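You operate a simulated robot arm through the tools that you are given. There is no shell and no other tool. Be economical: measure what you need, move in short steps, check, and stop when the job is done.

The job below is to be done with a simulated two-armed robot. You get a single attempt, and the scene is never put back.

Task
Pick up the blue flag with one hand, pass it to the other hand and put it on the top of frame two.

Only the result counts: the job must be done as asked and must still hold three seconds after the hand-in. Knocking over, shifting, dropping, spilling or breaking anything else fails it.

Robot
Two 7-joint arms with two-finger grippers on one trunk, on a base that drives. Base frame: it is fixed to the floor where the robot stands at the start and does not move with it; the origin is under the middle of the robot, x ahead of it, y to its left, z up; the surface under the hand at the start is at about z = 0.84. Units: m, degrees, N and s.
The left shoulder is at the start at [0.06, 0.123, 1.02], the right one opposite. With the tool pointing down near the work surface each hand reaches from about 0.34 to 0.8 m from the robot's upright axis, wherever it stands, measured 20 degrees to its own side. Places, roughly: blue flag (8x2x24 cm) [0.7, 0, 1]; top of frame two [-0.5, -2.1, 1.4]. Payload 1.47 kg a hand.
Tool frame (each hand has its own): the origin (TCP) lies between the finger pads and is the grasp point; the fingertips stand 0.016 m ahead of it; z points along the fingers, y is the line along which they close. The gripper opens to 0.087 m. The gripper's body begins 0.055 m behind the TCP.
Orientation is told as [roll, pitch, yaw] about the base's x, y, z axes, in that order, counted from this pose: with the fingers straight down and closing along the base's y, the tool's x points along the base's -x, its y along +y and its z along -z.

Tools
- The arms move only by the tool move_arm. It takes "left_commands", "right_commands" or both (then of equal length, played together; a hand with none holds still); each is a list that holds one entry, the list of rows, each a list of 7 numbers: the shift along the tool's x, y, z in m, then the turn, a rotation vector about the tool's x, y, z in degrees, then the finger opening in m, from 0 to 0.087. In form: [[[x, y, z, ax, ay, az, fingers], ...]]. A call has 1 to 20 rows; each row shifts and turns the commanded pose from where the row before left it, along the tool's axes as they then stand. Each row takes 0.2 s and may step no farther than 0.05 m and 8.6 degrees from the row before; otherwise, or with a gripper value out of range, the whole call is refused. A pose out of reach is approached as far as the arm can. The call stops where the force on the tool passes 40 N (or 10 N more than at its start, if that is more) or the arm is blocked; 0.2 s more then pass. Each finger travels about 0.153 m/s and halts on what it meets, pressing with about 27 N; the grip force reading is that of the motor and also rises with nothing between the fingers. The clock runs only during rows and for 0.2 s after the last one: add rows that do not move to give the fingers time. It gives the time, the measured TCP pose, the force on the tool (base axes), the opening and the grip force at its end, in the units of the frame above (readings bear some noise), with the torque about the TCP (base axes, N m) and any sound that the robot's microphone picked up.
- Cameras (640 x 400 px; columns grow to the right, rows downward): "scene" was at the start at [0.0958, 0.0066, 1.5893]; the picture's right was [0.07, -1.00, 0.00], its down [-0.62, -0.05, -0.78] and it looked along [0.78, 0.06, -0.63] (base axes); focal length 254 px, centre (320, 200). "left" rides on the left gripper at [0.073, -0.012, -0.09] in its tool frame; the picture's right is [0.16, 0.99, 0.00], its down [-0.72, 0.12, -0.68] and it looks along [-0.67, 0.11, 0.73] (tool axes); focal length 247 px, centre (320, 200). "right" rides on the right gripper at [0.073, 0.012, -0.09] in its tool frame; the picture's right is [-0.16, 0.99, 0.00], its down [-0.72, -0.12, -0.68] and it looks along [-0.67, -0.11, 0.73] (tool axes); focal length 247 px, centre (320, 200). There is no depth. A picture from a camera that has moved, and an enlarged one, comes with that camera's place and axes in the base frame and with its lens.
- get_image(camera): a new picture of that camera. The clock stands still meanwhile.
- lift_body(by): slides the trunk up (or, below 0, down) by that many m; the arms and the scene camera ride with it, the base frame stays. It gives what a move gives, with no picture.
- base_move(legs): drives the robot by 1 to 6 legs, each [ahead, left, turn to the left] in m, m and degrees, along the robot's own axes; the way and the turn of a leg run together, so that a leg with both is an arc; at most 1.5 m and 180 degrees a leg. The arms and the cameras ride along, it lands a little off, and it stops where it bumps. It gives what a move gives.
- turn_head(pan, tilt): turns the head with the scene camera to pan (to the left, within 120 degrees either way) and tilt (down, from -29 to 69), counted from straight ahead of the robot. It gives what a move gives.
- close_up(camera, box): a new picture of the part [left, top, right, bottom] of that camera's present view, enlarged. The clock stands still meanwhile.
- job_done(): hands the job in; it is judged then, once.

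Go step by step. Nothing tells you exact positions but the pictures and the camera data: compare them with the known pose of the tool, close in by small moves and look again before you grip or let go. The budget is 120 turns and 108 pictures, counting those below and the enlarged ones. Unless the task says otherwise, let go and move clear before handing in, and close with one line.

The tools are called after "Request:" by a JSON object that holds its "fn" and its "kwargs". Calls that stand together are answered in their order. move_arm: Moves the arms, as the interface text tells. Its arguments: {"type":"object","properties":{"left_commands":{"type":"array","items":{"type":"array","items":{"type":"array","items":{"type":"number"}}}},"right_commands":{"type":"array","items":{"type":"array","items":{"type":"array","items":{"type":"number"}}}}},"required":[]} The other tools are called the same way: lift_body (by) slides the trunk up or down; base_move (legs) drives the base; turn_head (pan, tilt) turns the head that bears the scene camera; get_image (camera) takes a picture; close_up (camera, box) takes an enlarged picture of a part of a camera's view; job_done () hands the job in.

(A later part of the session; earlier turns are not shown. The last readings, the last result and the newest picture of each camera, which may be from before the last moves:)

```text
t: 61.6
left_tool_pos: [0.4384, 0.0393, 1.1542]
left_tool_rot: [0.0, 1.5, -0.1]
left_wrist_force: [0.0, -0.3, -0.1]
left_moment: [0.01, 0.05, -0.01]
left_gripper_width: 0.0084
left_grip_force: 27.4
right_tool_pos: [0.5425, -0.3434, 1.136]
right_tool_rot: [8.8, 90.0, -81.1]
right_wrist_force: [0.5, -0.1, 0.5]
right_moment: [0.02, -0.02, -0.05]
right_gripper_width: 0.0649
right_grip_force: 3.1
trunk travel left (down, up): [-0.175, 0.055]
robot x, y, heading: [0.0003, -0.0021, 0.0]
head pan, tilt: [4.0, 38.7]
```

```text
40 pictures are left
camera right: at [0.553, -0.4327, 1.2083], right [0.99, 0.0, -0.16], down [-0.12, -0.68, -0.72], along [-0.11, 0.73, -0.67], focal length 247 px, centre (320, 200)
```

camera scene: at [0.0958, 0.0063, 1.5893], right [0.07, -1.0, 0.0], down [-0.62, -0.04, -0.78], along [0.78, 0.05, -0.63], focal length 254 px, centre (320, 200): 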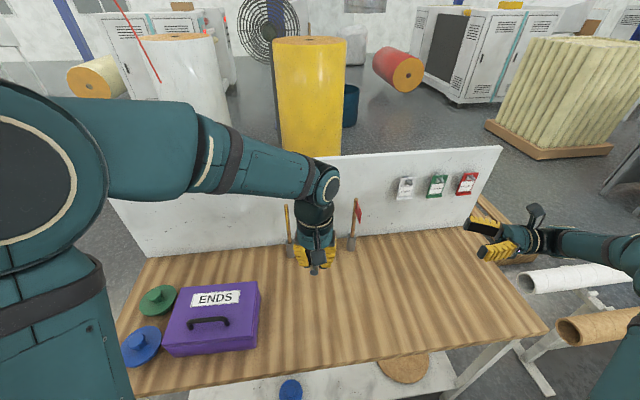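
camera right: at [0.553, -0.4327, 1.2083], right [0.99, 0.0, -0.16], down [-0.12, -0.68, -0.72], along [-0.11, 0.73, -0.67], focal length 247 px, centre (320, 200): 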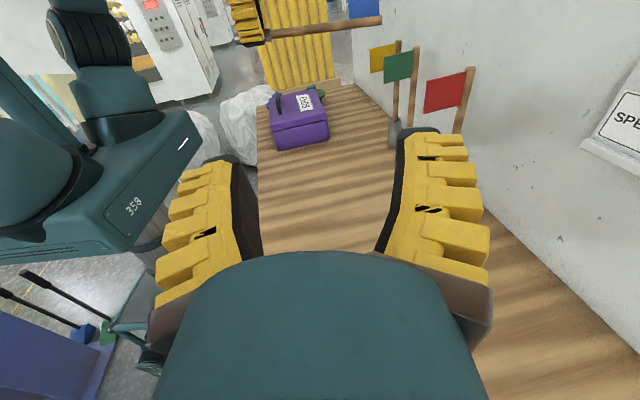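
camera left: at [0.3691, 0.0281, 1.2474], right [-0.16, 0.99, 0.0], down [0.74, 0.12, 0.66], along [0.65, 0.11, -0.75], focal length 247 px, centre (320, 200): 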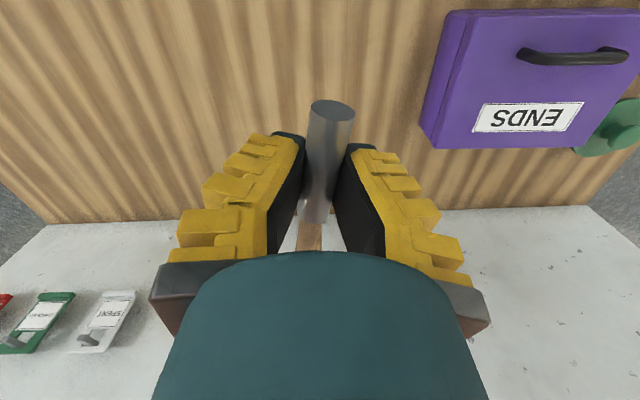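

The flag is level in the left hand, pole pointing forward, cloth upward. The box has slid about 2 cm, which I plan to correct by its handle once the flag is passed. Next I'll lean the left hand 30° outward and turn the right hand to close across the pole, so the wrists stay apart.

Request:
{"fn": "move_arm", "kwargs": {"left_commands": [[[0, 0, 0, 7.5, 0, 0, 0.0], [0, 0, 0, 7.5, 0, 0, 0.0], [0, 0, 0, 7.5, 0, 0, 0.0], [0, 0, 0, 7.5, 0, 0, 0.0], [0, 0, 0, 0, 0, 0, 0.0], [0, 0, 0, 0, 0, 0, 0.0], [0, 0, 0, 0, 0, 0, 0.0], [0, 0, 0, 0, 0, 0, 0.0], [0, 0, 0, 0, 0, 0, 0.0], [0, 0, 0, 0, 0, 0, 0.0], [0, 0, 0, 0, 0, 0, 0.0], [0, 0, 0, 0, 0, 0, 0.0], [0, 0, 0, 0, 0, 0, 0.0], [0, 0, 0, 0, 0, 0, 0.0], [0, 0, 0, 0, 0, 0, 0.0], [0, 0, 0, 0, 0, 0, 0.0]]], "right_commands": [[[0, 0, 0, 0, 0, -8.2, 0.06], [0, 0, 0, 0, 0, -8.2, 0.06], [0, 0, 0, 0, 0, -8.2, 0.06], [0, 0, 0, 0, 0, -8.2, 0.06], [0, 0, 0, 0, 0, -8.2, 0.06], [0, 0, 0, 0, 0, -8.2, 0.06], [0, 0, 0, 0, 0, -8.2, 0.06], [0, 0, 0, 0, 0, -8.2, 0.06], [0, 0, 0, 0, 0, -8.2, 0.06], [0, 0, 0, 0, 0, -8.2, 0.06], [0, 0, 0, 0, 0, -8.0, 0.06], [0, 0, 0, 7.5, 0, 0, 0.06], [0, 0, 0, 7.5, 0, 0, 0.06], [0, 0, 0, 7.5, 0, 0, 0.06], [0, 0, 0, 7.5, 0, 0, 0.06], [0, 0, 0, 0, 0, 0, 0.06]]]}}

Request:
{"fn": "get_image", "kwargs": {"camera": "right"}}

Request:
{"fn": "close_up", "kwargs": {"camera": "scene", "box": [240, 150, 440, 275]}}

```text
t: 65.0
left_tool_pos: [0.4399, 0.0387, 1.1558]
left_tool_rot: [-30.0, 1.6, 0.0]
left_wrist_force: [0.2, -0.5, 0.7]
left_moment: [0.01, 0.0, -0.01]
left_gripper_width: 0.0085
left_grip_force: 27.7
right_tool_pos: [0.5469, -0.3441, 1.1357]
right_tool_rot: [59.9, 0.0, 0.0]
right_wrist_force: [-0.8, 0.5, 0.5]
right_moment: [0.02, 0.02, -0.02]
right_gripper_width: 0.0645
right_grip_force: 3.2
trunk travel left (down, up): [-0.175, 0.055]
robot x, y, heading: [0.0015, 0.0029, -0.2]
head pan, tilt: [4.0, 38.7]
```

```text
39 pictures are left
camera right: at [0.4713, -0.415, 1.1906], right [0.16, 0.49, 0.85], down [0.72, -0.65, 0.24], along [0.67, 0.58, -0.46], focal length 247 px, centre (320, 200)
```

right: 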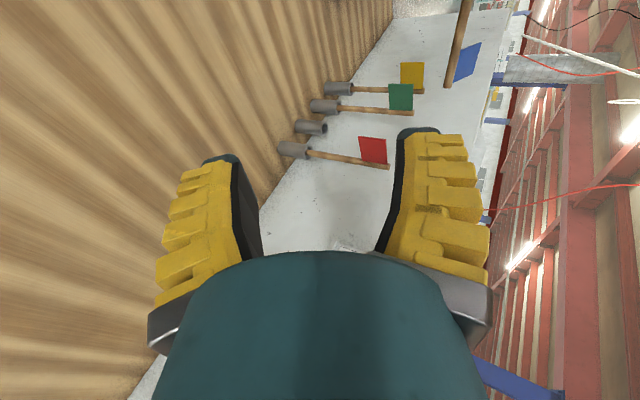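

```text
3.20 times, centred on (340, 212) of scene
camera zoom: at [0.0959, 0.0059, 1.5892], right [0.07, -1.0, 0.0], down [-0.62, -0.04, -0.78], along [0.78, 0.05, -0.63], focal length 814 px, centre (256, 160)
```

zoom: 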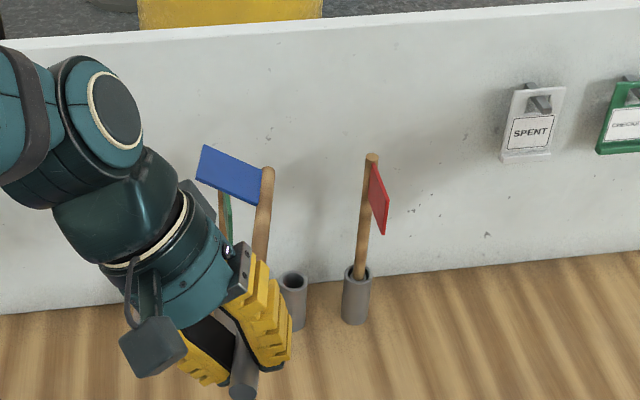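

The pole runs from the left grip at (0.44, 0.036, 1.150) to its tip at (0.64, 0.03, 1.14). I'll bring the right hand to a pre-grasp 10 cm short of the bare pole at x 0.54.

Request:
{"fn": "move_arm", "kwargs": {"right_commands": [[[0.0012, 0.0327, 0.0358, 0, 0, 0, 0.05], [0.0012, 0.0327, 0.0358, 0, 0, 0, 0.05], [0.0012, 0.0327, 0.0358, 0, 0, 0, 0.05], [0.0012, 0.0327, 0.0358, 0, 0, 0, 0.05], [0.0012, 0.0327, 0.0358, 0, 0, 0, 0.05], [0.0012, 0.0327, 0.0358, 0, 0, 0, 0.05], [0, 0, 0, 0, 0, 0, 0.05]]]}}

Request:
{"fn": "get_image", "kwargs": {"camera": "right"}}

Request:
{"fn": "close_up", "kwargs": {"camera": "scene", "box": [240, 150, 440, 275]}}

```text
t: 66.6
left_tool_pos: [0.4391, 0.0376, 1.1559]
left_tool_rot: [-30.0, 1.7, 0.0]
left_wrist_force: [0.4, -0.6, -0.3]
left_moment: [0.01, 0.01, -0.01]
left_gripper_width: 0.0082
left_grip_force: 27.2
right_tool_pos: [0.538, -0.063, 1.1991]
right_tool_rot: [59.9, 0.1, -0.2]
right_wrist_force: [-0.8, 0.5, -0.2]
right_moment: [0.02, 0.02, 0.0]
right_gripper_width: 0.0554
right_grip_force: 4.1
trunk travel left (down, up): [-0.175, 0.055]
robot x, y, heading: [0.0005, 0.0006, -0.3]
head pan, tilt: [4.0, 38.7]
```

```text
37 pictures are left
camera right: at [0.4629, -0.1339, 1.2536], right [0.16, 0.49, 0.86], down [0.72, -0.65, 0.24], along [0.67, 0.58, -0.46], focal length 247 px, centre (320, 200)
```

right: 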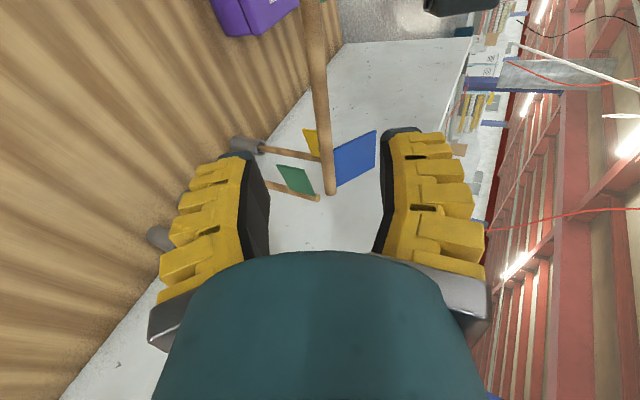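

```text
3.20 times, centred on (340, 212) of scene
camera zoom: at [0.0958, 0.0054, 1.5893], right [0.07, -1.0, 0.0], down [-0.62, -0.04, -0.78], along [0.78, 0.05, -0.63], focal length 814 px, centre (256, 160)
```

zoom: 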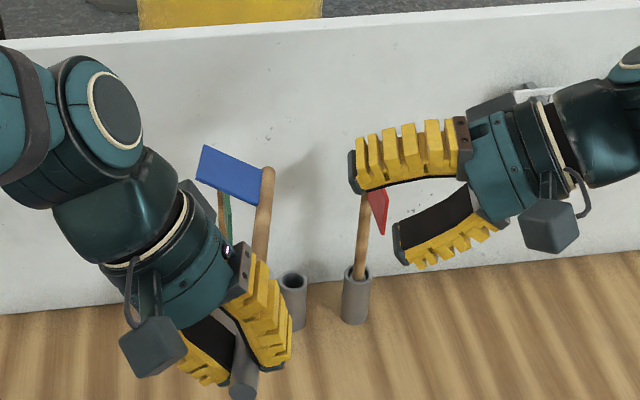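

Alignment is good. I'll advance 10 cm along the tool axis, stopping with the pole about 8 mm ahead of the TCP, near the tips.

Request:
{"fn": "move_arm", "kwargs": {"right_commands": [[[-0.002, 0, 0.025, 0, 0, 0, 0.045], [0, 0, 0.025, 0, 0, 0, 0.045], [0, 0, 0.025, 0, 0, 0, 0.045], [0, 0, 0.015, 0, 0, 0, 0.045], [0, 0, 0.012, 0, 0, 0, 0.045], [0, 0, 0, 0, 0, 0, 0.045]]]}}

Request:
{"fn": "get_image", "kwargs": {"camera": "right"}}

Request:
{"fn": "close_up", "kwargs": {"camera": "scene", "box": [260, 170, 388, 270]}}

```text
t: 68.0
left_tool_pos: [0.4391, 0.0387, 1.1549]
left_tool_rot: [-30.0, 1.6, 0.0]
left_wrist_force: [-0.2, 0.1, -0.5]
left_moment: [-0.05, 0.02, 0.01]
left_gripper_width: 0.0084
left_grip_force: 26.7
right_tool_pos: [0.5389, 0.0283, 1.1487]
right_tool_rot: [60.0, 0.0, 0.0]
right_wrist_force: [-0.2, 0.5, -0.2]
right_moment: [0.03, -0.03, -0.01]
right_gripper_width: 0.0505
right_grip_force: 4.0
trunk travel left (down, up): [-0.175, 0.055]
robot x, y, heading: [-0.0005, 0.003, 0.3]
head pan, tilt: [4.0, 38.7]
```

```text
35 pictures are left
camera right: at [0.4647, -0.0432, 1.2034], right [0.16, 0.49, 0.86], down [0.72, -0.65, 0.24], along [0.67, 0.58, -0.46], focal length 247 px, centre (320, 200)
```

right: 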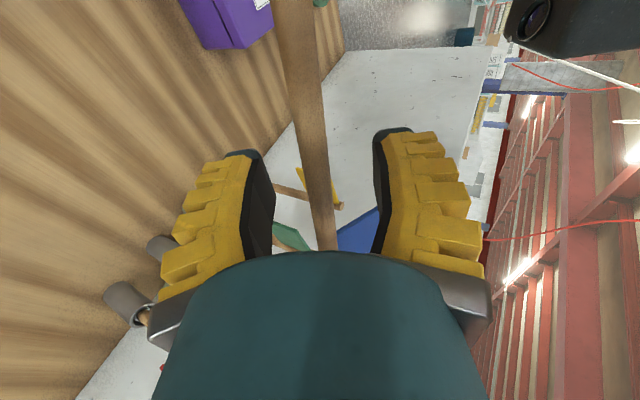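

```text
4.00 times, centred on (324, 220) of scene
camera zoom: at [0.0956, 0.0062, 1.5893], right [0.07, -1.0, 0.0], down [-0.62, -0.04, -0.78], along [0.78, 0.05, -0.63], focal length 1017 px, centre (304, 120)
```

zoom: 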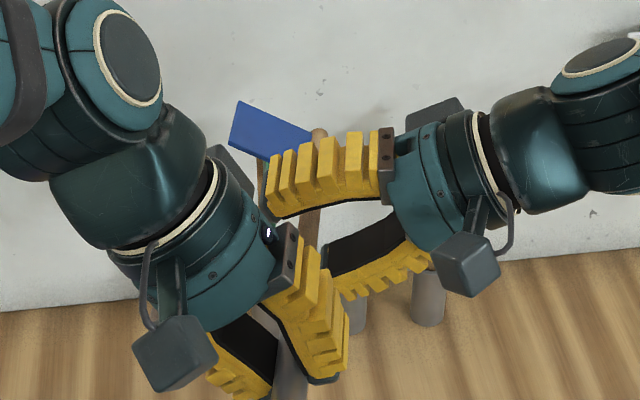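

The pole is centred between the right pads near the tips. Closing the right hand while the left holds.

Request:
{"fn": "move_arm", "kwargs": {"right_commands": [[[0, 0, -0.001, 0, 0, 0, 0.03], [0, 0, 0, 0, 0, 0, 0.015], [0, 0, 0, 0, 0, 0, 0.0], [0, 0, 0, 0, 0, 0, 0.0], [0, 0, 0, 0, 0, 0, 0.0]]]}}

Request:
{"fn": "get_image", "kwargs": {"camera": "right"}}

Request:
{"fn": "close_up", "kwargs": {"camera": "scene", "box": [260, 170, 388, 270]}}

```text
t: 69.2
left_tool_pos: [0.4404, 0.0396, 1.1552]
left_tool_rot: [-30.0, 1.7, 0.1]
left_wrist_force: [-0.6, 5.8, -2.6]
left_moment: [0.09, -0.26, 0.36]
left_gripper_width: 0.0089
left_grip_force: 27.1
right_tool_pos: [0.5391, 0.0277, 1.1497]
right_tool_rot: [60.0, 0.0, 0.0]
right_wrist_force: [0.4, -5.9, 2.1]
right_moment: [0.01, 0.53, 0.27]
right_gripper_width: 0.0059
right_grip_force: 27.3
trunk travel left (down, up): [-0.175, 0.055]
robot x, y, heading: [0.0024, 0.0009, -0.2]
head pan, tilt: [4.0, 38.7]
```

```text
33 pictures are left
camera right: at [0.4651, -0.0439, 1.2036], right [0.16, 0.49, 0.85], down [0.72, -0.65, 0.24], along [0.67, 0.58, -0.46], focal length 247 px, centre (320, 200)
```

right: 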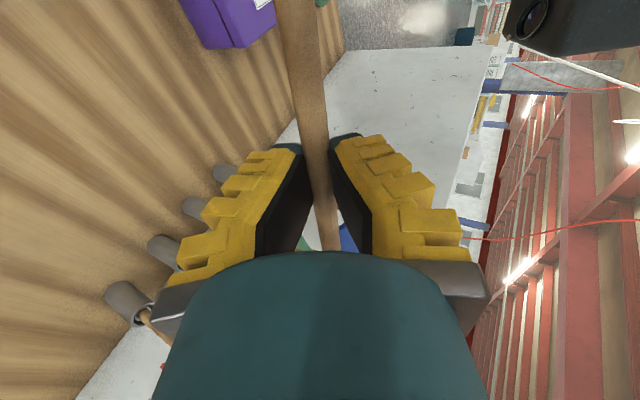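

```text
4.00 times, centred on (324, 220) of scene
camera zoom: at [0.0958, 0.0064, 1.5893], right [0.07, -1.0, 0.0], down [-0.62, -0.04, -0.78], along [0.78, 0.05, -0.63], focal length 1017 px, centre (304, 120)
```

zoom: 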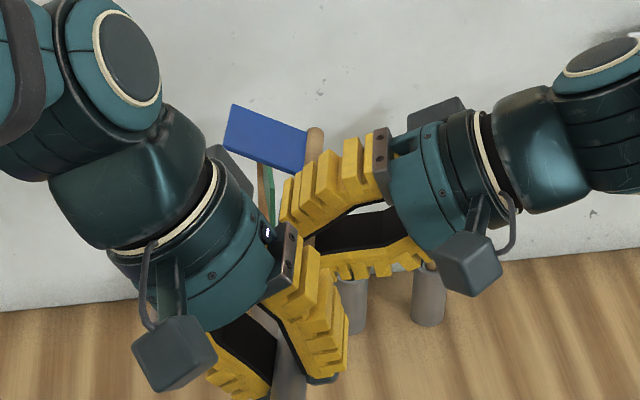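

The force reading shows the fingers pushing the pole outward now, whereas the first handover pulled it inward. The balance point is about 4 mm deeper, so I'll reopen, advance 4.5 mm and close again.

Request:
{"fn": "move_arm", "kwargs": {"right_commands": [[[0, 0, 0, 0, 0, 0, 0.04], [0, 0, 0, 0, 0, 0, 0.04], [0, 0, 0.0045, 0, 0, 0, 0.04], [0, 0, 0, 0, 0, 0, 0.02], [0, 0, 0, 0, 0, 0, 0.01], [0, 0, 0, 0, 0, 0, 0.0], [0, 0, 0, 0, 0, 0, 0.0], [0, 0, 0, 0, 0, 0, 0.0]]]}}

```text
t: 71.0
left_tool_pos: [0.4385, 0.0396, 1.1559]
left_tool_rot: [-29.9, 1.6, 0.1]
left_wrist_force: [0.4, 3.8, -3.2]
left_moment: [0.04, -0.17, 0.25]
left_gripper_width: 0.0082
left_grip_force: 27.1
right_tool_pos: [0.5401, 0.0331, 1.1462]
right_tool_rot: [60.0, 0.1, 0.0]
right_wrist_force: [0.1, -2.3, 3.1]
right_moment: [0.02, 0.46, 0.06]
right_gripper_width: 0.0071
right_grip_force: 27.6
trunk travel left (down, up): [-0.175, 0.055]
robot x, y, heading: [0.0004, -0.0038, 0.1]
head pan, tilt: [4.0, 38.7]
```

The outward push has nearly halved. One more 3 mm deeper.

Request:
{"fn": "move_arm", "kwargs": {"right_commands": [[[0, 0, 0, 0, 0, 0, 0.04], [0, 0, 0, 0, 0, 0, 0.04], [0, 0.001, 0.003, 0, 0, 0, 0.04], [0, 0, 0, 0, 0, 0, 0.02], [0, 0, 0, 0, 0, 0, 0.01], [0, 0, 0, 0, 0, 0, 0.0], [0, 0, 0, 0, 0, 0, 0.0], [0, 0, 0, 0, 0, 0, 0.0]]]}}

Request:
{"fn": "get_image", "kwargs": {"camera": "right"}}

```text
t: 72.8
left_tool_pos: [0.44, 0.0398, 1.156]
left_tool_rot: [-29.9, 1.4, 0.0]
left_wrist_force: [-1.2, 0.3, 0.9]
left_moment: [0.04, -0.33, 0.18]
left_gripper_width: 0.0091
left_grip_force: 27.1
right_tool_pos: [0.5399, 0.0365, 1.1452]
right_tool_rot: [59.9, 0.0, 0.0]
right_wrist_force: [0.5, -0.9, -0.8]
right_moment: [0.01, 0.26, -0.11]
right_gripper_width: 0.0075
right_grip_force: 27.0
trunk travel left (down, up): [-0.175, 0.055]
robot x, y, heading: [-0.0004, 0.0012, -0.0]
head pan, tilt: [4.0, 38.7]
```

```text
31 pictures are left
camera right: at [0.4654, -0.0365, 1.2004], right [0.16, 0.49, 0.85], down [0.72, -0.65, 0.24], along [0.67, 0.58, -0.46], focal length 247 px, centre (320, 200)
```

right: 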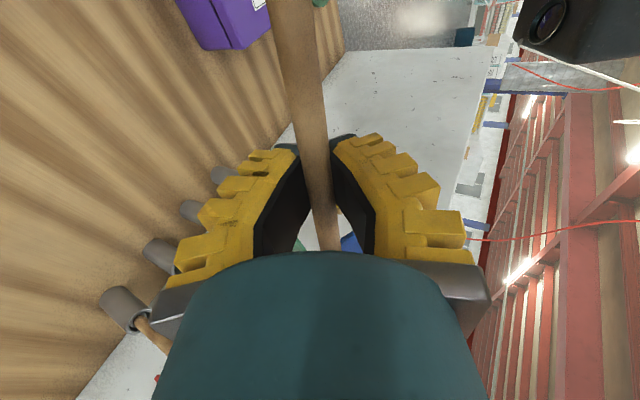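

The forces between the hands now balance near zero. I'll open the left hand gently and withdraw it along its axis.

Request:
{"fn": "move_arm", "kwargs": {"left_commands": [[[0, 0, 0, 0, 0, 0, 0.015], [0, 0, 0, 0, 0, 0, 0.03], [0, 0, 0, 0, 0, 0, 0.05], [0, 0, 0, 0, 0, 0, 0.05], [0, 0, 0, 0, 0, 0, 0.05]]]}}

Request:
{"fn": "get_image", "kwargs": {"camera": "right"}}

Request:
{"fn": "get_image", "kwargs": {"camera": "left"}}

```text
t: 74.0
left_tool_pos: [0.4383, 0.0398, 1.155]
left_tool_rot: [-30.0, 1.7, 0.0]
left_wrist_force: [0.0, -0.3, 0.4]
left_moment: [-0.01, 0.02, 0.01]
left_gripper_width: 0.0551
left_grip_force: 3.3
right_tool_pos: [0.54, 0.0353, 1.1467]
right_tool_rot: [60.1, 0.0, 0.0]
right_wrist_force: [0.5, 0.1, -0.1]
right_moment: [0.02, -0.01, 0.04]
right_gripper_width: 0.0078
right_grip_force: 26.7
trunk travel left (down, up): [-0.175, 0.055]
robot x, y, heading: [-0.0006, -0.0019, 0.1]
head pan, tilt: [4.0, 38.7]
```

```text
30 pictures are left
camera right: at [0.4653, -0.0364, 1.2004], right [0.16, 0.49, 0.86], down [0.72, -0.65, 0.24], along [0.67, 0.58, -0.46], focal length 247 px, centre (320, 200)
```

right: 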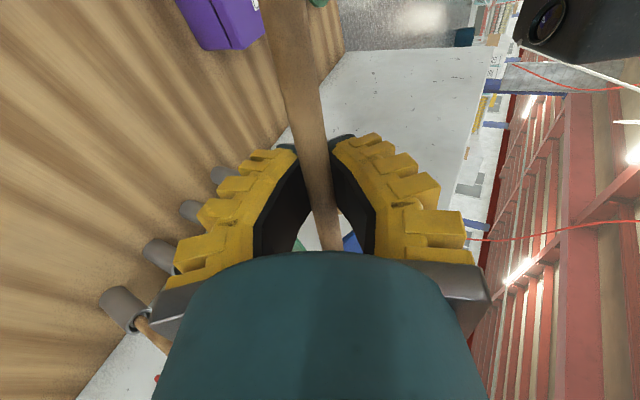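

```text
29 pictures are left
camera left: at [0.3686, 0.074, 1.2413], right [-0.17, 0.86, -0.49], down [0.74, 0.44, 0.51], along [0.65, -0.27, -0.71], focal length 247 px, centre (320, 200)
```

left: 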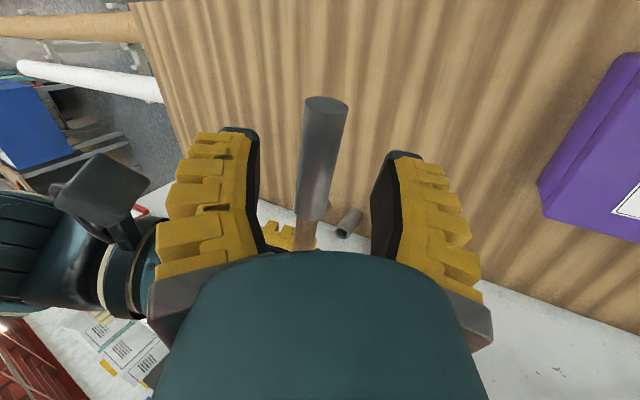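

The right hand holds the flag alone and it hasn't moved. I'll withdraw the left hand, then shift the right hand away to the right and roll it to tool-down.

Request:
{"fn": "move_arm", "kwargs": {"left_commands": [[[0, 0, -0.03, 0, 0, 0, 0.05], [0, 0, -0.03, 0, 0, 0, 0.05], [0, 0, -0.03, 0, 0, 0, 0.05], [0, 0.03, -0.02, 0, 0, 0, 0.05], [0, 0.03, 0, -7.5, 0, 0, 0.05], [0, 0.03, 0, -7.5, 0, 0, 0.05], [0, 0.03, 0, -7.5, 0, 0, 0.05], [0, 0.03, 0, -7.5, 0, 0, 0.05], [0, 0.03, 0, 0, 0, 0, 0.05], [0, 0.03, 0, 0, 0, 0, 0.05], [0, 0, 0, 0, 0, 0, 0.05], [0, 0, 0, 0, 0, 0, 0.05], [0, 0, 0, 0, 0, 0, 0.05], [0, 0, 0, 0, 0, 0, 0.05], [0, 0, 0, 0, 0, 0, 0.05], [0, 0, 0, 0, 0, 0, 0.05], [0, 0, 0, 0, 0, 0, 0.05], [0, 0, 0, 0, 0, 0, 0.05]]], "right_commands": [[[0, 0, 0, 0, 0, 0, 0.0], [0, 0, 0, 0, 0, 0, 0.0], [0, 0, 0, 0, 0, 0, 0.0], [0, 0, 0, 0, 0, 0, 0.0], [0, 0, -0.015, 0, 0, 0, 0.0], [0, 0, -0.025, 0, 0, 0, 0.0], [0, 0, -0.025, 0, 0, 0, 0.0], [0, 0, -0.025, 0, 0, 0, 0.0], [0, 0, -0.015, 0, 0, 0, 0.0], [0, 0, 0, 6, 0, 0, 0.0], [0, 0, 0, 7.5, 0, 0, 0.0], [0, 0, 0, 7.5, 0, 0, 0.0], [0, 0, 0, 7.5, 0, 0, 0.0], [0, 0, 0, 7.5, 0, 0, 0.0], [0, 0, 0, 7.5, 0, 0, 0.0], [0, 0, 0, 7.5, 0, 0, 0.0], [0, 0, 0, 9e-10, 0, 0, 0.0], [0, 0, 0, 0, 0, 0, 0.0]]]}}

Request:
{"fn": "get_image", "kwargs": {"camera": "scene"}}

Request:
{"fn": "get_image", "kwargs": {"camera": "right"}}

```text
t: 77.8
left_tool_pos: [0.4398, 0.2939, 1.1972]
left_tool_rot: [0.0, 1.7, 0.0]
left_wrist_force: [0.2, 0.9, -0.2]
left_moment: [0.01, -0.01, 0.01]
left_gripper_width: 0.0551
left_grip_force: 3.7
right_tool_pos: [0.5404, -0.0545, 1.1989]
right_tool_rot: [8.9, -0.1, 0.0]
right_wrist_force: [-0.5, 0.8, 0.4]
right_moment: [0.01, 0.02, -0.01]
right_gripper_width: 0.006
right_grip_force: 26.8
trunk travel left (down, up): [-0.175, 0.055]
robot x, y, heading: [-0.0018, 0.0, -0.1]
head pan, tilt: [4.0, 38.7]
```

```text
28 pictures are left
camera scene: at [0.0958, 0.0067, 1.5893], right [0.07, -1.0, 0.0], down [-0.62, -0.04, -0.78], along [0.78, 0.05, -0.63], focal length 254 px, centre (320, 200)
```

scene: 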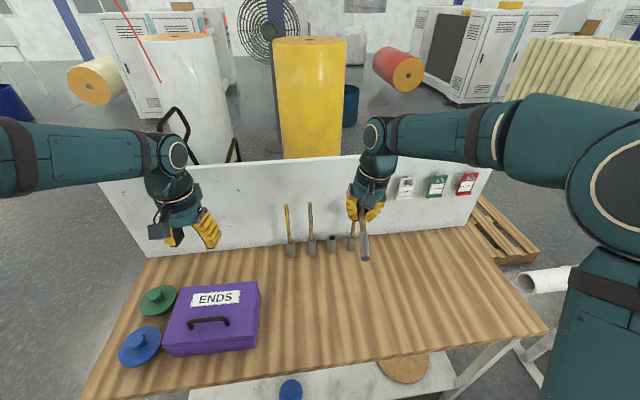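

```text
27 pictures are left
camera right: at [0.4657, -0.0571, 1.2884], right [0.16, 0.98, 0.15], down [0.72, -0.22, 0.65], along [0.67, 0.01, -0.74], focal length 247 px, centre (320, 200)
```

right: 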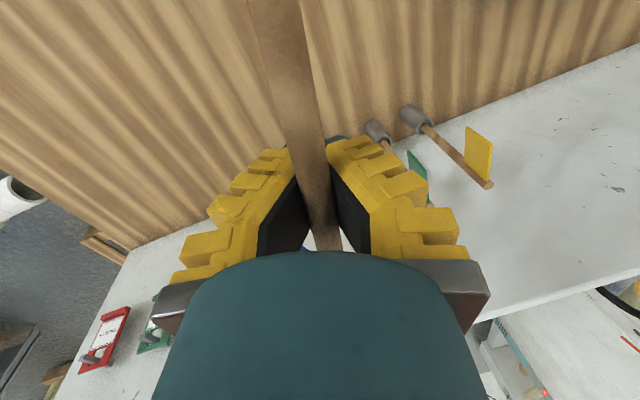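

The right hand still holds the flag level, clear of the box. I'll take the same enlarged view as before the box moved, to measure its shift exactly.

Request:
{"fn": "close_up", "kwargs": {"camera": "scene", "box": [230, 255, 358, 335]}}

Request:
{"fn": "get_image", "kwargs": {"camera": "left"}}

```text
5.00 times, centred on (294, 295) of scene
camera zoom: at [0.0958, 0.0067, 1.5893], right [0.07, -1.0, 0.0], down [-0.62, -0.04, -0.78], along [0.78, 0.05, -0.63], focal length 1272 px, centre (450, -275)
```

zoom: 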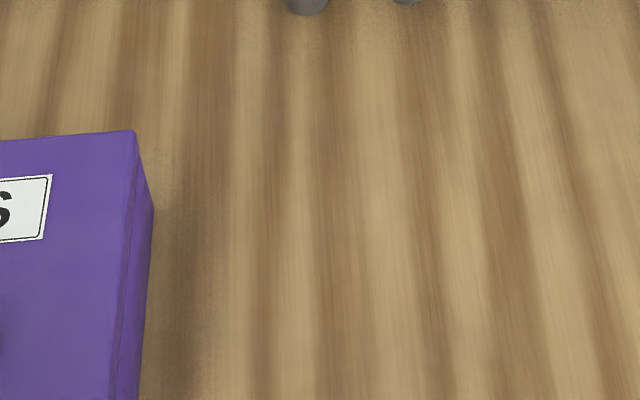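

```text
25 pictures are left
camera left: at [0.3695, 0.2816, 1.2884], right [-0.16, 0.99, 0.0], down [0.74, 0.12, 0.66], along [0.65, 0.11, -0.75], focal length 247 px, centre (320, 200)
```

left: 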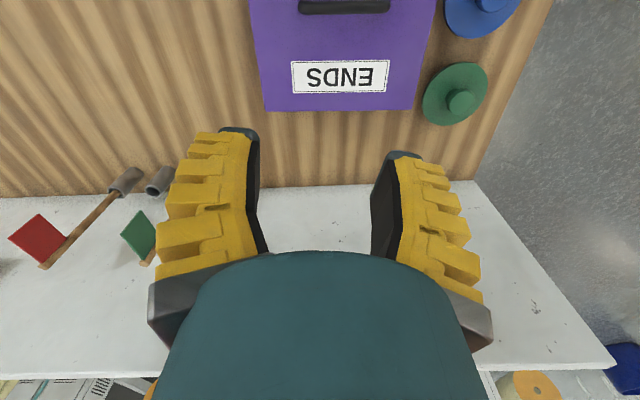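

The box's back corner has moved about 1.8 cm towards the robot and 0.6 cm left, with a slight turn. I'll bring the left hand over its handle, closing along x, to slide it gently back.

Request:
{"fn": "move_arm", "kwargs": {"left_commands": [[[0, 0, 0, 0, 0, -8.0, 0.06], [0, 0, 0, 0, 0, -8.0, 0.06], [0, 0, 0, 0, 0, -8.0, 0.06], [0, 0, 0, 0, 0, -8.0, 0.06], [0, 0, 0, 0, 0, -8.0, 0.06], [0, 0, 0, 0, 0, -8.0, 0.06], [0, 0, 0, 0, 0, -8.0, 0.06], [0, 0, 0, 0, 0, -8.0, 0.06], [0, 0, 0, 0, 0, -8.0, 0.06], [0, 0, 0, 0, 0, -8.0, 0.06], [0, 0, 0, 0, 0, -7.5, 0.06], [0, 0.033, 0, 0, 0, 0, 0.06], [0, 0.033, 0, 0, 0, 0, 0.06], [0, 0, 0.04, 0, 0, 0, 0.06], [0, 0, 0.04, 0, 0, 0, 0.06], [0, 0, 0.02, 0, 0, 0, 0.06], [0, 0, 0, 0, 0, 0, 0.06]]]}}

Request:
{"fn": "get_image", "kwargs": {"camera": "left"}}

```text
t: 81.4
left_tool_pos: [0.3724, 0.2959, 1.1008]
left_tool_rot: [1.6, 0.1, 87.6]
left_wrist_force: [0.0, -0.3, -0.8]
left_moment: [0.0, 0.0, 0.03]
left_gripper_width: 0.0645
left_grip_force: 3.7
right_tool_pos: [0.54, -0.056, 1.1985]
right_tool_rot: [9.1, 0.1, 0.0]
right_wrist_force: [1.3, -0.3, 0.0]
right_moment: [-0.03, -0.02, 0.03]
right_gripper_width: 0.0057
right_grip_force: 27.2
trunk travel left (down, up): [-0.175, 0.055]
robot x, y, heading: [0.0004, -0.0016, 0.1]
head pan, tilt: [4.0, 38.7]
```

```text
24 pictures are left
camera left: at [0.3835, 0.2216, 1.19], right [-0.99, -0.12, 0.03], down [-0.07, 0.73, 0.68], along [-0.1, 0.68, -0.73], focal length 247 px, centre (320, 200)
```

left: 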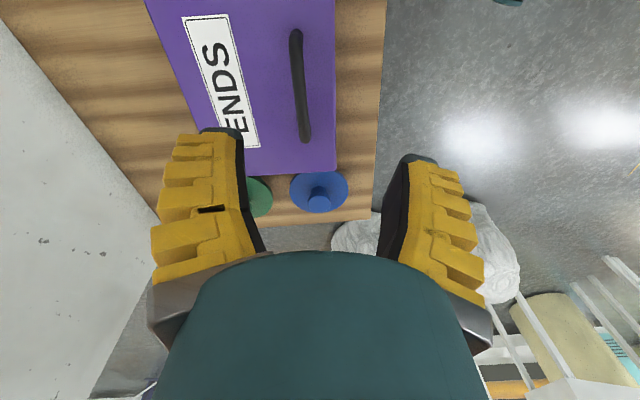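

The handle's middle is at about (0.386, 0.298), and it points 9° off the y axis. I'll align to it and come down to just above it.

Request:
{"fn": "move_arm", "kwargs": {"left_commands": [[[0, 0, 0, 0, 0, -6.0, 0.05], [0, -0.0137, 0, 0, 0, -5.4, 0.05], [0, 0, 0.04, 0, 0, 0, 0.05], [0, 0, 0.04, 0, 0, 0, 0.05], [0, 0, 0.02, 0, 0, 0, 0.05], [0, 0, 0, 0, 0, 0, 0.05]]]}}

Request:
{"fn": "get_image", "kwargs": {"camera": "left"}}

```text
t: 82.8
left_tool_pos: [0.3848, 0.2978, 0.9985]
left_tool_rot: [1.6, -0.4, 99.1]
left_wrist_force: [-0.4, 0.4, -0.5]
left_moment: [-0.04, -0.02, -0.05]
left_gripper_width: 0.0552
left_grip_force: 3.7
right_tool_pos: [0.5398, -0.0557, 1.198]
right_tool_rot: [9.0, 0.0, 0.0]
right_wrist_force: [0.1, -0.5, -1.3]
right_moment: [0.02, -0.02, -0.02]
right_gripper_width: 0.0058
right_grip_force: 27.7
trunk travel left (down, up): [-0.175, 0.055]
robot x, y, heading: [0.0008, -0.0004, -0.0]
head pan, tilt: [4.0, 38.7]
```

```text
23 pictures are left
camera left: at [0.4098, 0.2281, 1.0881], right [-0.95, -0.31, 0.03], down [-0.21, 0.7, 0.69], along [-0.23, 0.65, -0.73], focal length 247 px, centre (320, 200)
```

left: 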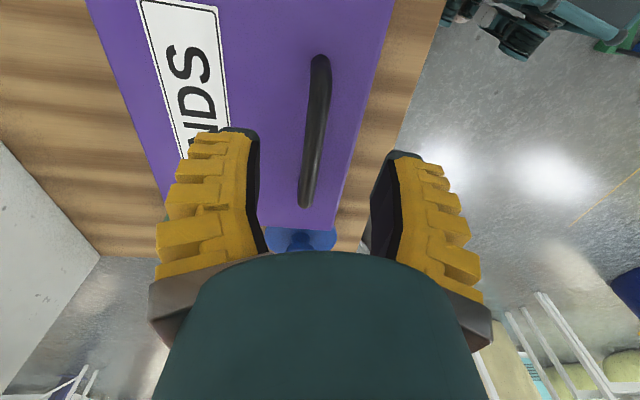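

The handle is nearly centred. I'll trim the alignment, lower onto it and close.

Request:
{"fn": "move_arm", "kwargs": {"left_commands": [[[0, -0.004, 0, 0, 0, -1.5, 0.05], [0, 0, 0.015, 0, 0, 0, 0.05], [0, 0, 0.015, 0, 0, 0, 0.05], [0, 0, 0.011, 0, 0, 0, 0.05], [0, 0, 0, 0, 0, 0, 0.05], [0, 0, 0, 0, 0, 0, 0.03], [0, 0, 0, 0, 0, 0, 0.01], [0, 0, 0, 0, 0, 0, 0.0], [0, 0, 0, 0, 0, 0, 0.0]]]}}

Request:
{"fn": "get_image", "kwargs": {"camera": "left"}}

Request:
{"fn": "close_up", "kwargs": {"camera": "scene", "box": [230, 255, 358, 335]}}

```text
t: 84.8
left_tool_pos: [0.3845, 0.2972, 0.9579]
left_tool_rot: [1.5, -0.3, 100.5]
left_wrist_force: [-0.1, -0.3, 0.5]
left_moment: [0.02, 0.03, -0.15]
left_gripper_width: 0.007
left_grip_force: 27.2
right_tool_pos: [0.5401, -0.0544, 1.1995]
right_tool_rot: [8.9, -0.1, 0.0]
right_wrist_force: [-0.8, -0.2, 0.5]
right_moment: [-0.03, -0.03, 0.0]
right_gripper_width: 0.006
right_grip_force: 26.9
trunk travel left (down, up): [-0.175, 0.055]
robot x, y, heading: [-0.0002, -0.0, 0.0]
head pan, tilt: [4.0, 38.7]
```

```text
22 pictures are left
camera left: at [0.412, 0.2273, 1.0468], right [-0.94, -0.33, 0.03], down [-0.23, 0.69, 0.69], along [-0.25, 0.64, -0.73], focal length 247 px, centre (320, 200)
```

left: 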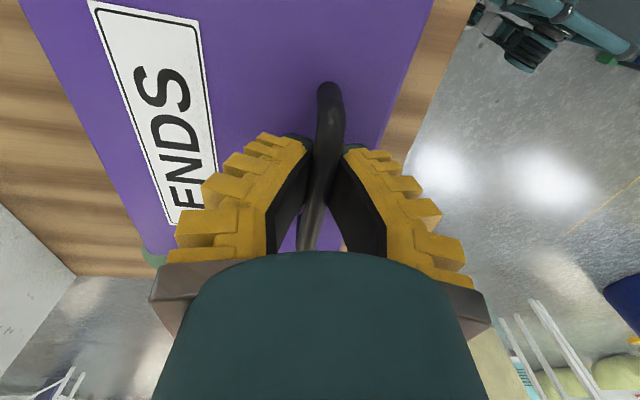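

```text
5.00 times, centred on (294, 295) of scene
camera zoom: at [0.0957, 0.0064, 1.5893], right [0.07, -1.0, 0.0], down [-0.62, -0.04, -0.78], along [0.78, 0.05, -0.63], focal length 1272 px, centre (450, -275)
```

zoom: 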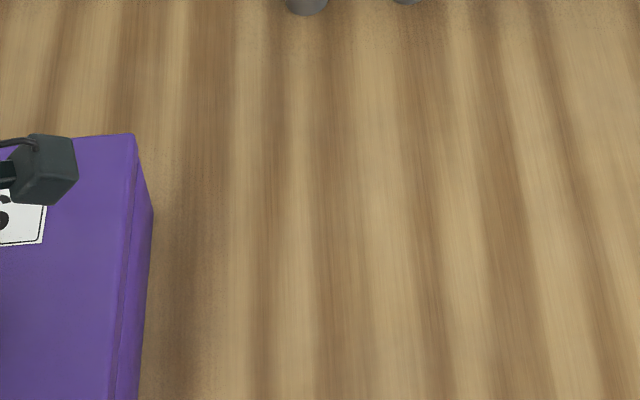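

Gripped with hardly any disturbance. Now I'll slide the box +1.65 cm in x and −1.25 cm in y, turning it 2.7°, in small steps.

Request:
{"fn": "move_arm", "kwargs": {"left_commands": [[[0.0038, -0.0035, 0, 0, 0, -0.68, 0.0], [0.0038, -0.0035, 0, 0, 0, -0.68, 0.0], [0.0038, -0.0035, 0, 0, 0, -0.68, 0.0], [0.0038, -0.0035, 0, 0, 0, -0.66, 0.0], [0, 0, 0, 0, 0, 0, 0.0]]]}}

Request:
{"fn": "close_up", "kwargs": {"camera": "scene", "box": [230, 255, 358, 335]}}

```text
t: 86.0
left_tool_pos: [0.4035, 0.2856, 0.9575]
left_tool_rot: [1.4, -0.4, 103.2]
left_wrist_force: [-1.1, 0.3, -0.5]
left_moment: [0.01, 0.04, 0.01]
left_gripper_width: 0.0065
left_grip_force: 27.1
right_tool_pos: [0.5397, -0.0547, 1.1987]
right_tool_rot: [9.0, 0.0, 0.0]
right_wrist_force: [0.2, 0.2, -0.6]
right_moment: [-0.01, -0.01, 0.01]
right_gripper_width: 0.0061
right_grip_force: 27.1
trunk travel left (down, up): [-0.175, 0.055]
robot x, y, heading: [0.0006, -0.0011, 0.2]
head pan, tilt: [4.0, 38.7]
```

```text
5.00 times, centred on (294, 295) of scene
camera zoom: at [0.0958, 0.0065, 1.5893], right [0.07, -1.0, 0.0], down [-0.62, -0.04, -0.78], along [0.78, 0.05, -0.63], focal length 1272 px, centre (450, -275)
```

zoom: 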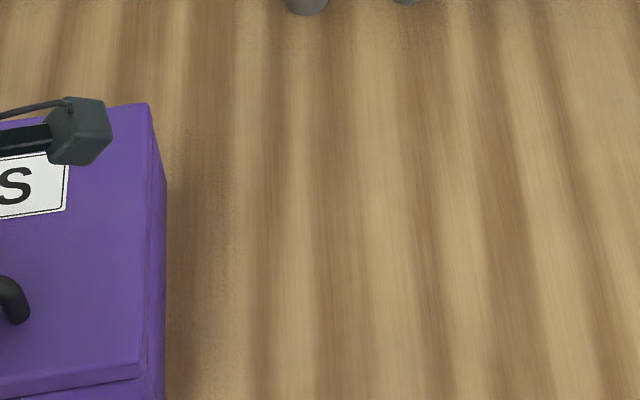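

The box is back to within a few millimetres of its original place. I'll undo 1° of turn, open, and lift the left hand clear.

Request:
{"fn": "move_arm", "kwargs": {"left_commands": [[[0, 0, 0, 0, 0, 1.2, 0.0], [0, 0, 0, 0, 0, 0, 0.0], [0, 0, 0, 0, 0, 0, 0.02], [0, 0, 0, 0, 0, 0, 0.04], [0, 0, 0, 0, 0, 0, 0.05], [0, 0, -0.02, 0, 0, 0, 0.05], [0, 0, -0.04, 0, 0, 0, 0.05], [0, 0, -0.05, 0, 0, 0, 0.05], [0, 0, -0.05, 0, 0, 0, 0.05], [0, 0, -0.05, 0, 0, 0, 0.05], [0, 0, 0, 0, 0, 0, 0.05]]]}}

Request:
{"fn": "get_image", "kwargs": {"camera": "scene"}}

Request:
{"fn": "get_image", "kwargs": {"camera": "right"}}

```text
t: 88.4
left_tool_pos: [0.4093, 0.2859, 1.1652]
left_tool_rot: [1.6, -0.5, 101.8]
left_wrist_force: [-0.2, -0.9, 0.6]
left_moment: [-0.01, -0.01, 0.01]
left_gripper_width: 0.0554
left_grip_force: 3.7
right_tool_pos: [0.5413, -0.055, 1.1988]
right_tool_rot: [9.0, 0.0, 0.1]
right_wrist_force: [0.0, 0.3, -0.4]
right_moment: [-0.01, 0.01, 0.01]
right_gripper_width: 0.0061
right_grip_force: 27.2
trunk travel left (down, up): [-0.175, 0.055]
robot x, y, heading: [0.0009, -0.0004, -0.1]
head pan, tilt: [4.0, 38.7]
```

```text
19 pictures are left
camera scene: at [0.0964, 0.0064, 1.5892], right [0.07, -1.0, 0.0], down [-0.62, -0.04, -0.78], along [0.78, 0.05, -0.63], focal length 254 px, centre (320, 200)
```

scene: 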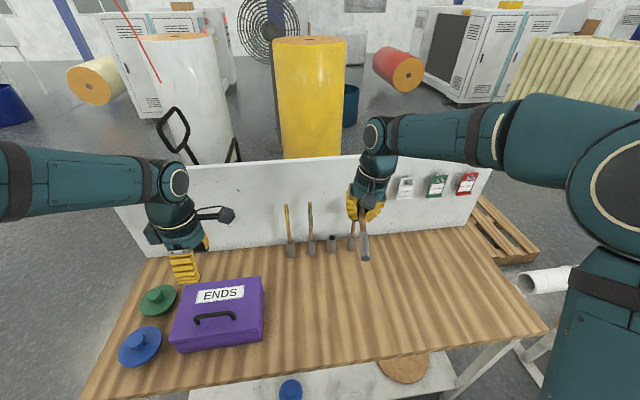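

```text
18 pictures are left
camera right: at [0.4662, -0.0576, 1.2882], right [0.16, 0.98, 0.15], down [0.72, -0.22, 0.65], along [0.67, 0.01, -0.74], focal length 247 px, centre (320, 200)
```

right: 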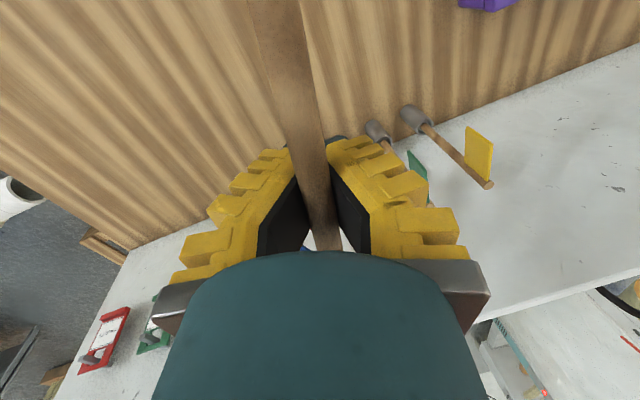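

The box is back in its original place, and the flag is still level in the right hand. I'll raise the trunk and then both hands above the cabinet's height, and turn the flag crosswise.

Request:
{"fn": "lift_body", "kwargs": {"by": 0.05}}

Request:
{"fn": "move_arm", "kwargs": {"right_commands": [[[0, 0, 0, 4.5, 0, 0, 0.0], [0, 0, 0, 4.5, 0, 0, 0.0], [0, 0, -0.025, 0, 0, 0, 0.0], [0, 0, -0.035, 0, 0, 0, 0.0], [0, 0, -0.035, 0, 0, 0, 0.0], [0, 0, -0.035, 0, 0, 0, 0.0], [0, 0, -0.035, 0, 0, 0, 0.0], [0, 0, -0.035, 0, 0, 0, 0.0], [0, 0, -0.03, 0, 0, 0, 0.0], [0, 0, -0.02, 0, 0, 0, 0.0], [0, 0, 0, 0, 0, 0, 0.0]]], "left_commands": [[[0, 0, 0, 0, 0, 8.0, 0.05], [0, 0, 0, 0, 0, 8.0, 0.05], [0, 0, -0.03, 0, 0, 8.0, 0.05], [0, 0, -0.04, 0, 0, 8.0, 0.05], [0, 0, -0.04, 0, 0, 8.0, 0.05], [0, 0, -0.04, 0, 0, 8.0, 0.05], [0, 0, -0.04, 0, 0, 8.0, 0.05], [0, 0, -0.04, 0, 0, 8.0, 0.05], [0, 0, -0.04, 0, 0, 8.0, 0.05], [0, 0, -0.04, 0, 0, 8.0, 0.05], [0, 0, 0, 0, 0, 8.0, 0.05]]]}}

Request:
{"fn": "get_image", "kwargs": {"camera": "scene"}}

```text
t: 89.4
left_tool_pos: [0.4083, 0.2861, 1.2158]
left_tool_rot: [1.4, -0.3, 101.8]
left_wrist_force: [-1.1, 0.1, -0.4]
left_moment: [-0.02, 0.01, -0.01]
left_gripper_width: 0.0555
left_grip_force: 3.4
right_tool_pos: [0.5402, -0.0555, 1.2486]
right_tool_rot: [9.1, -0.1, -0.1]
right_wrist_force: [0.4, 0.6, -0.1]
right_moment: [0.03, -0.01, 0.04]
right_gripper_width: 0.0059
right_grip_force: 26.8
trunk travel left (down, up): [-0.225, 0.005]
robot x, y, heading: [-0.0011, 0.0008, 0.1]
head pan, tilt: [4.0, 38.7]
```

```text
t: 91.8
left_tool_pos: [0.416, 0.2867, 1.5271]
left_tool_rot: [0.5, 1.6, 13.8]
left_wrist_force: [0.7, -0.4, -0.2]
left_moment: [-0.04, 0.01, -0.01]
left_gripper_width: 0.0554
left_grip_force: 3.7
right_tool_pos: [0.5383, -0.0576, 1.5007]
right_tool_rot: [0.0, -0.1, 0.0]
right_wrist_force: [0.8, 0.0, -0.5]
right_moment: [0.0, -0.04, 0.01]
right_gripper_width: 0.0059
right_grip_force: 27.1
trunk travel left (down, up): [-0.225, 0.005]
robot x, y, heading: [0.001, -0.0004, 0.3]
head pan, tilt: [4.0, 38.7]
```

```text
17 pictures are left
camera scene: at [0.0955, 0.0065, 1.6393], right [0.07, -1.0, 0.0], down [-0.62, -0.04, -0.78], along [0.78, 0.05, -0.63], focal length 254 px, centre (320, 200)
```

scene: 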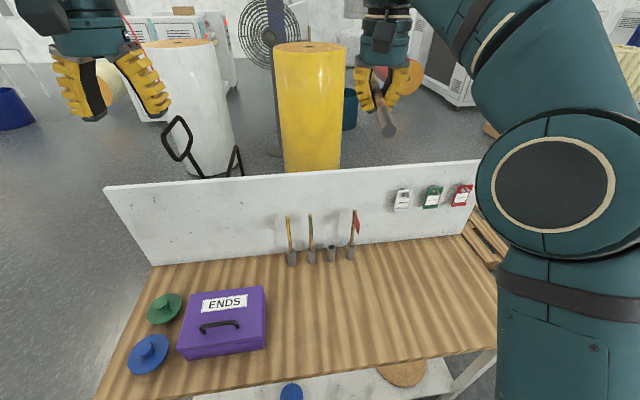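

Both hands are high, with the flag held level. Now I'll turn the right tool 90° so the pole lies across, then look at it with the right camera.

Request:
{"fn": "move_arm", "kwargs": {"right_commands": [[[0, 0, 0, 0, 0, 5.0, 0.0], [0, 0, 0, 0, 0, 7.8, 0.0], [0, 0, 0, 0, 0, 7.8, 0.0], [0, 0, 0, 0, 0, 7.8, 0.0], [0, 0, 0, 0, 0, 7.8, 0.0], [0, 0, 0, 0, 0, 7.8, 0.0], [0, 0, 0, 0, 0, 7.8, 0.0], [0, 0, 0, 0, 0, 7.8, 0.0], [0, 0, 0, 0, 0, 7.8, 0.0], [0, 0, 0, 0, 0, 7.8, 0.0], [0, 0, 0, 0, 0, 7.8, 0.0], [0, 0, 0, 0, 0, 5.0, 0.0], [0, 0, 0, 0, 0, 0, 0.0]]]}}

Request:
{"fn": "close_up", "kwargs": {"camera": "scene", "box": [300, 0, 500, 150]}}

```text
t: 94.6
left_tool_pos: [0.4147, 0.2864, 1.5275]
left_tool_rot: [0.4, 1.6, 13.9]
left_wrist_force: [1.3, 0.0, 0.0]
left_moment: [0.0, 0.04, -0.01]
left_gripper_width: 0.0554
left_grip_force: 3.7
right_tool_pos: [0.5398, -0.055, 1.4995]
right_tool_rot: [0.0, 0.0, -88.0]
right_wrist_force: [-0.5, 0.0, -0.3]
right_moment: [0.0, -0.01, 0.01]
right_gripper_width: 0.006
right_grip_force: 26.6
trunk travel left (down, up): [-0.225, 0.005]
robot x, y, heading: [0.0004, 0.0009, 0.0]
head pan, tilt: [4.0, 38.7]
```

```text
2.67 times, centred on (400, 75) of scene
camera zoom: at [0.0958, 0.0063, 1.6393], right [0.07, -1.0, 0.0], down [-0.62, -0.04, -0.78], along [0.78, 0.05, -0.63], focal length 678 px, centre (107, 533)
```

zoom: 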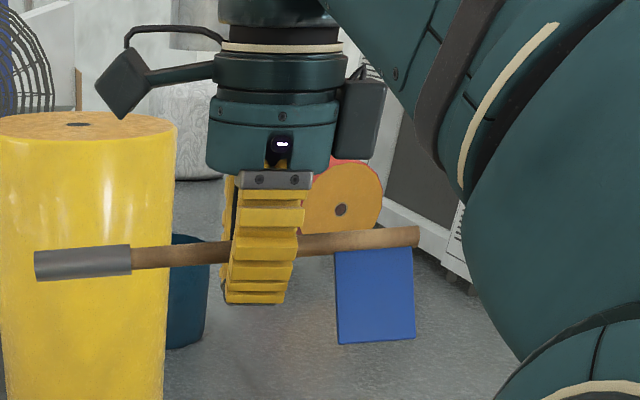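

The pole is caged level between the right fingers with the cloth hanging down, which is fine for carrying. I'll raise it slightly, back off from the table and turn right towards the cabinet aisle.

Request:
{"fn": "move_arm", "kwargs": {"right_commands": [[[0, 0, -0.015, 0, 0, 0, 0.0], [0, 0, -0.015, 0, 0, 0, 0.0], [0, 0, 0, 0, 0, 0, 0.0]]]}}

Request:
{"fn": "base_move", "kwargs": {"legs": [[-0.3, 0, 0], [0, 0, -45], [0, 0, -45]]}}

Request:
{"fn": "get_image", "kwargs": {"camera": "scene"}}

```text
t: 95.4
left_tool_pos: [0.4151, 0.2863, 1.526]
left_tool_rot: [0.4, 1.6, 13.8]
left_wrist_force: [0.0, 0.3, -0.7]
left_moment: [-0.02, -0.03, 0.02]
left_gripper_width: 0.0553
left_grip_force: 3.7
right_tool_pos: [0.5387, -0.0548, 1.5121]
right_tool_rot: [0.1, -0.1, -88.0]
right_wrist_force: [0.7, 0.6, -1.0]
right_moment: [-0.04, -0.03, 0.01]
right_gripper_width: 0.0058
right_grip_force: 26.9
right hand out of reach, approached as far as the arm can: row 2
trunk travel left (down, up): [-0.225, 0.005]
robot x, y, heading: [0.0017, 0.0007, 0.3]
head pan, tilt: [4.0, 38.7]
```

```text
t: 101.6
left_tool_pos: [-0.0277, -0.422, 1.5258]
left_tool_rot: [0.5, 1.6, -77.5]
left_wrist_force: [-0.4, -0.2, 0.8]
left_moment: [0.0, 0.03, 0.02]
left_gripper_width: 0.0553
left_grip_force: 3.8
right_tool_pos: [-0.3728, -0.5368, 1.5127]
right_tool_rot: [0.1, 0.0, -179.3]
right_wrist_force: [0.3, 0.1, 0.1]
right_moment: [-0.01, -0.01, 0.01]
right_gripper_width: 0.006
right_grip_force: 26.6
trunk travel left (down, up): [-0.225, 0.005]
robot x, y, heading: [-0.304, 0.0004, -91.1]
head pan, tilt: [4.0, 38.7]
```

```text
15 pictures are left
camera scene: at [-0.3006, -0.0948, 1.6393], right [-1.0, -0.05, 0.0], down [-0.03, 0.62, -0.78], along [0.04, -0.78, -0.63], focal length 254 px, centre (320, 200)
```

scene: 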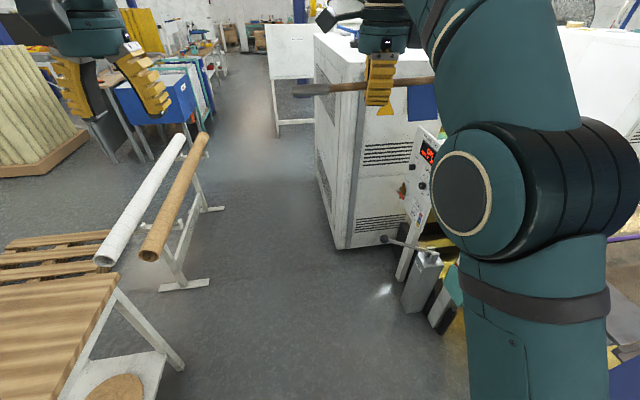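

I'm facing the aisle; the cabinet corner on the floor is at (-0.39, -1.50) and the roll rack starts at x about 0.55. I'll drive diagonally to about (0.08, -0.76) and turn to face the cabinet's side direction while still short of it.

Request:
{"fn": "base_move", "kwargs": {"legs": [[0.75, 0.4, 0], [0, 0, -40], [0, 0, -37.6]]}}

Request:
{"fn": "turn_head", "kwargs": {"pan": 25, "tilt": 30}}

Request:
{"fn": "get_image", "kwargs": {"camera": "scene"}}

```text
t: 109.8
left_tool_pos: [-0.268, -1.1208, 1.526]
left_tool_rot: [0.4, 1.5, -154.7]
left_wrist_force: [0.1, 0.3, -0.6]
left_moment: [0.01, 0.01, 0.0]
left_gripper_width: 0.0552
left_grip_force: 4.0
right_tool_pos: [-0.4548, -0.8092, 1.5126]
right_tool_rot: [0.1, 0.0, 103.2]
right_wrist_force: [-0.6, 0.0, -0.4]
right_moment: [0.0, -0.01, -0.03]
right_gripper_width: 0.0061
right_grip_force: 27.2
trunk travel left (down, up): [-0.225, 0.005]
robot x, y, heading: [0.0841, -0.7625, -168.8]
head pan, tilt: [4.0, 38.7]
```

```text
t: 110.7
left_tool_pos: [-0.2672, -1.122, 1.5265]
left_tool_rot: [0.4, 1.5, -154.8]
left_wrist_force: [0.2, 0.3, 0.1]
left_moment: [0.03, -0.01, 0.01]
left_gripper_width: 0.0554
left_grip_force: 3.8
right_tool_pos: [-0.4551, -0.8104, 1.5125]
right_tool_rot: [0.1, 0.0, 103.2]
right_wrist_force: [0.1, -0.1, -0.8]
right_moment: [-0.02, 0.0, -0.01]
right_gripper_width: 0.006
right_grip_force: 26.9
trunk travel left (down, up): [-0.225, 0.005]
robot x, y, heading: [0.0834, -0.7599, -168.8]
head pan, tilt: [25.0, 30.0]
```

```text
14 pictures are left
camera scene: at [0.0011, -0.8145, 1.6526], right [-0.59, 0.81, 0.0], down [0.4, 0.3, -0.87], along [-0.7, -0.51, -0.5], focal length 254 px, centre (320, 200)
```

scene: 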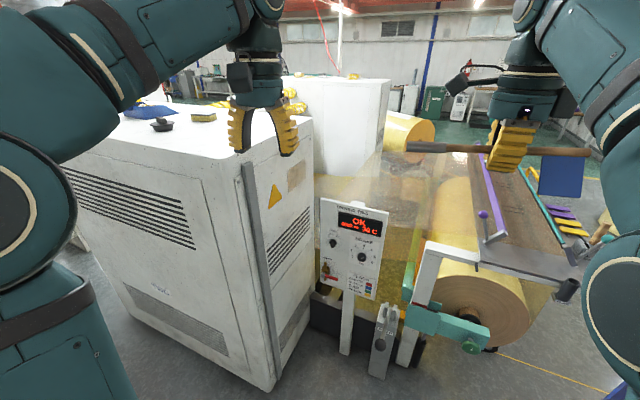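

The cabinet's near top corner is at about (-0.39, -1.45), and the objects on top start near y -1.92, so the front part is free. I'll strafe left along the cabinet to about (0.085, -1.64), with the cloth passing about 7 cm above its top.

Request:
{"fn": "base_move", "kwargs": {"legs": [[0.085, 0.432, 0], [0.083, 0.432, 0]]}}

Request:
{"fn": "get_image", "kwargs": {"camera": "scene"}}

Request:
{"fn": "get_image", "kwargs": {"camera": "right"}}

```text
t: 118.8
left_tool_pos: [-0.2764, -1.9806, 1.5252]
left_tool_rot: [0.4, 1.5, -155.3]
left_wrist_force: [0.0, 0.2, -0.8]
left_moment: [0.0, -0.02, -0.02]
left_gripper_width: 0.0553
left_grip_force: 3.3
right_tool_pos: [-0.4601, -1.6666, 1.5129]
right_tool_rot: [0.1, 0.0, 102.7]
right_wrist_force: [0.7, -0.4, -0.1]
right_moment: [0.03, 0.0, 0.01]
right_gripper_width: 0.0061
right_grip_force: 26.6
trunk travel left (down, up): [-0.225, 0.005]
robot x, y, heading: [0.0807, -1.622, -169.2]
head pan, tilt: [25.0, 30.0]
```

```text
13 pictures are left
camera scene: at [-0.0038, -1.6761, 1.6527], right [-0.58, 0.81, 0.0], down [0.41, 0.29, -0.87], along [-0.7, -0.5, -0.5], focal length 254 px, centre (320, 200)
```

scene: 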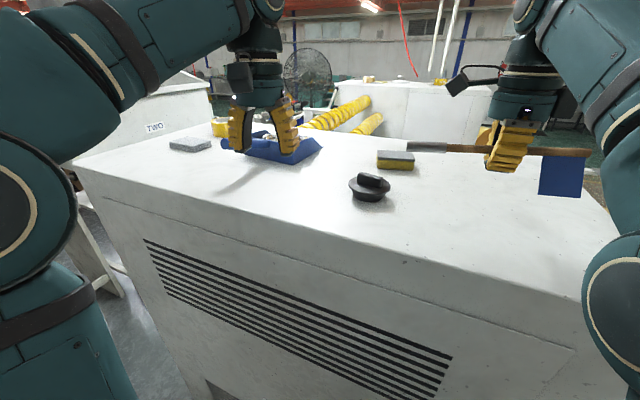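

```text
12 pictures are left
camera right: at [-0.4566, -1.7407, 1.602], right [-1.0, -0.06, 0.0], down [-0.04, 0.73, 0.68], along [-0.04, 0.68, -0.73], focal length 247 px, centre (320, 200)
```

right: 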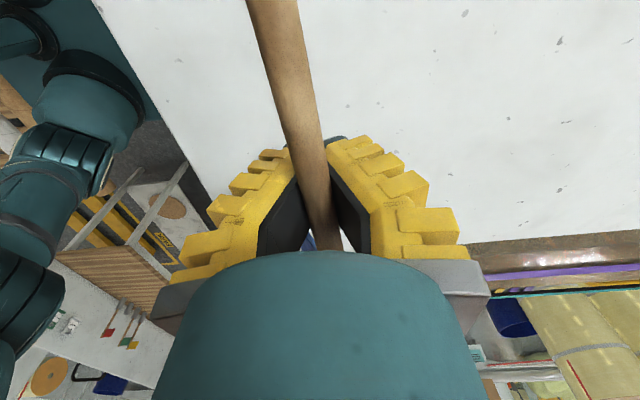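

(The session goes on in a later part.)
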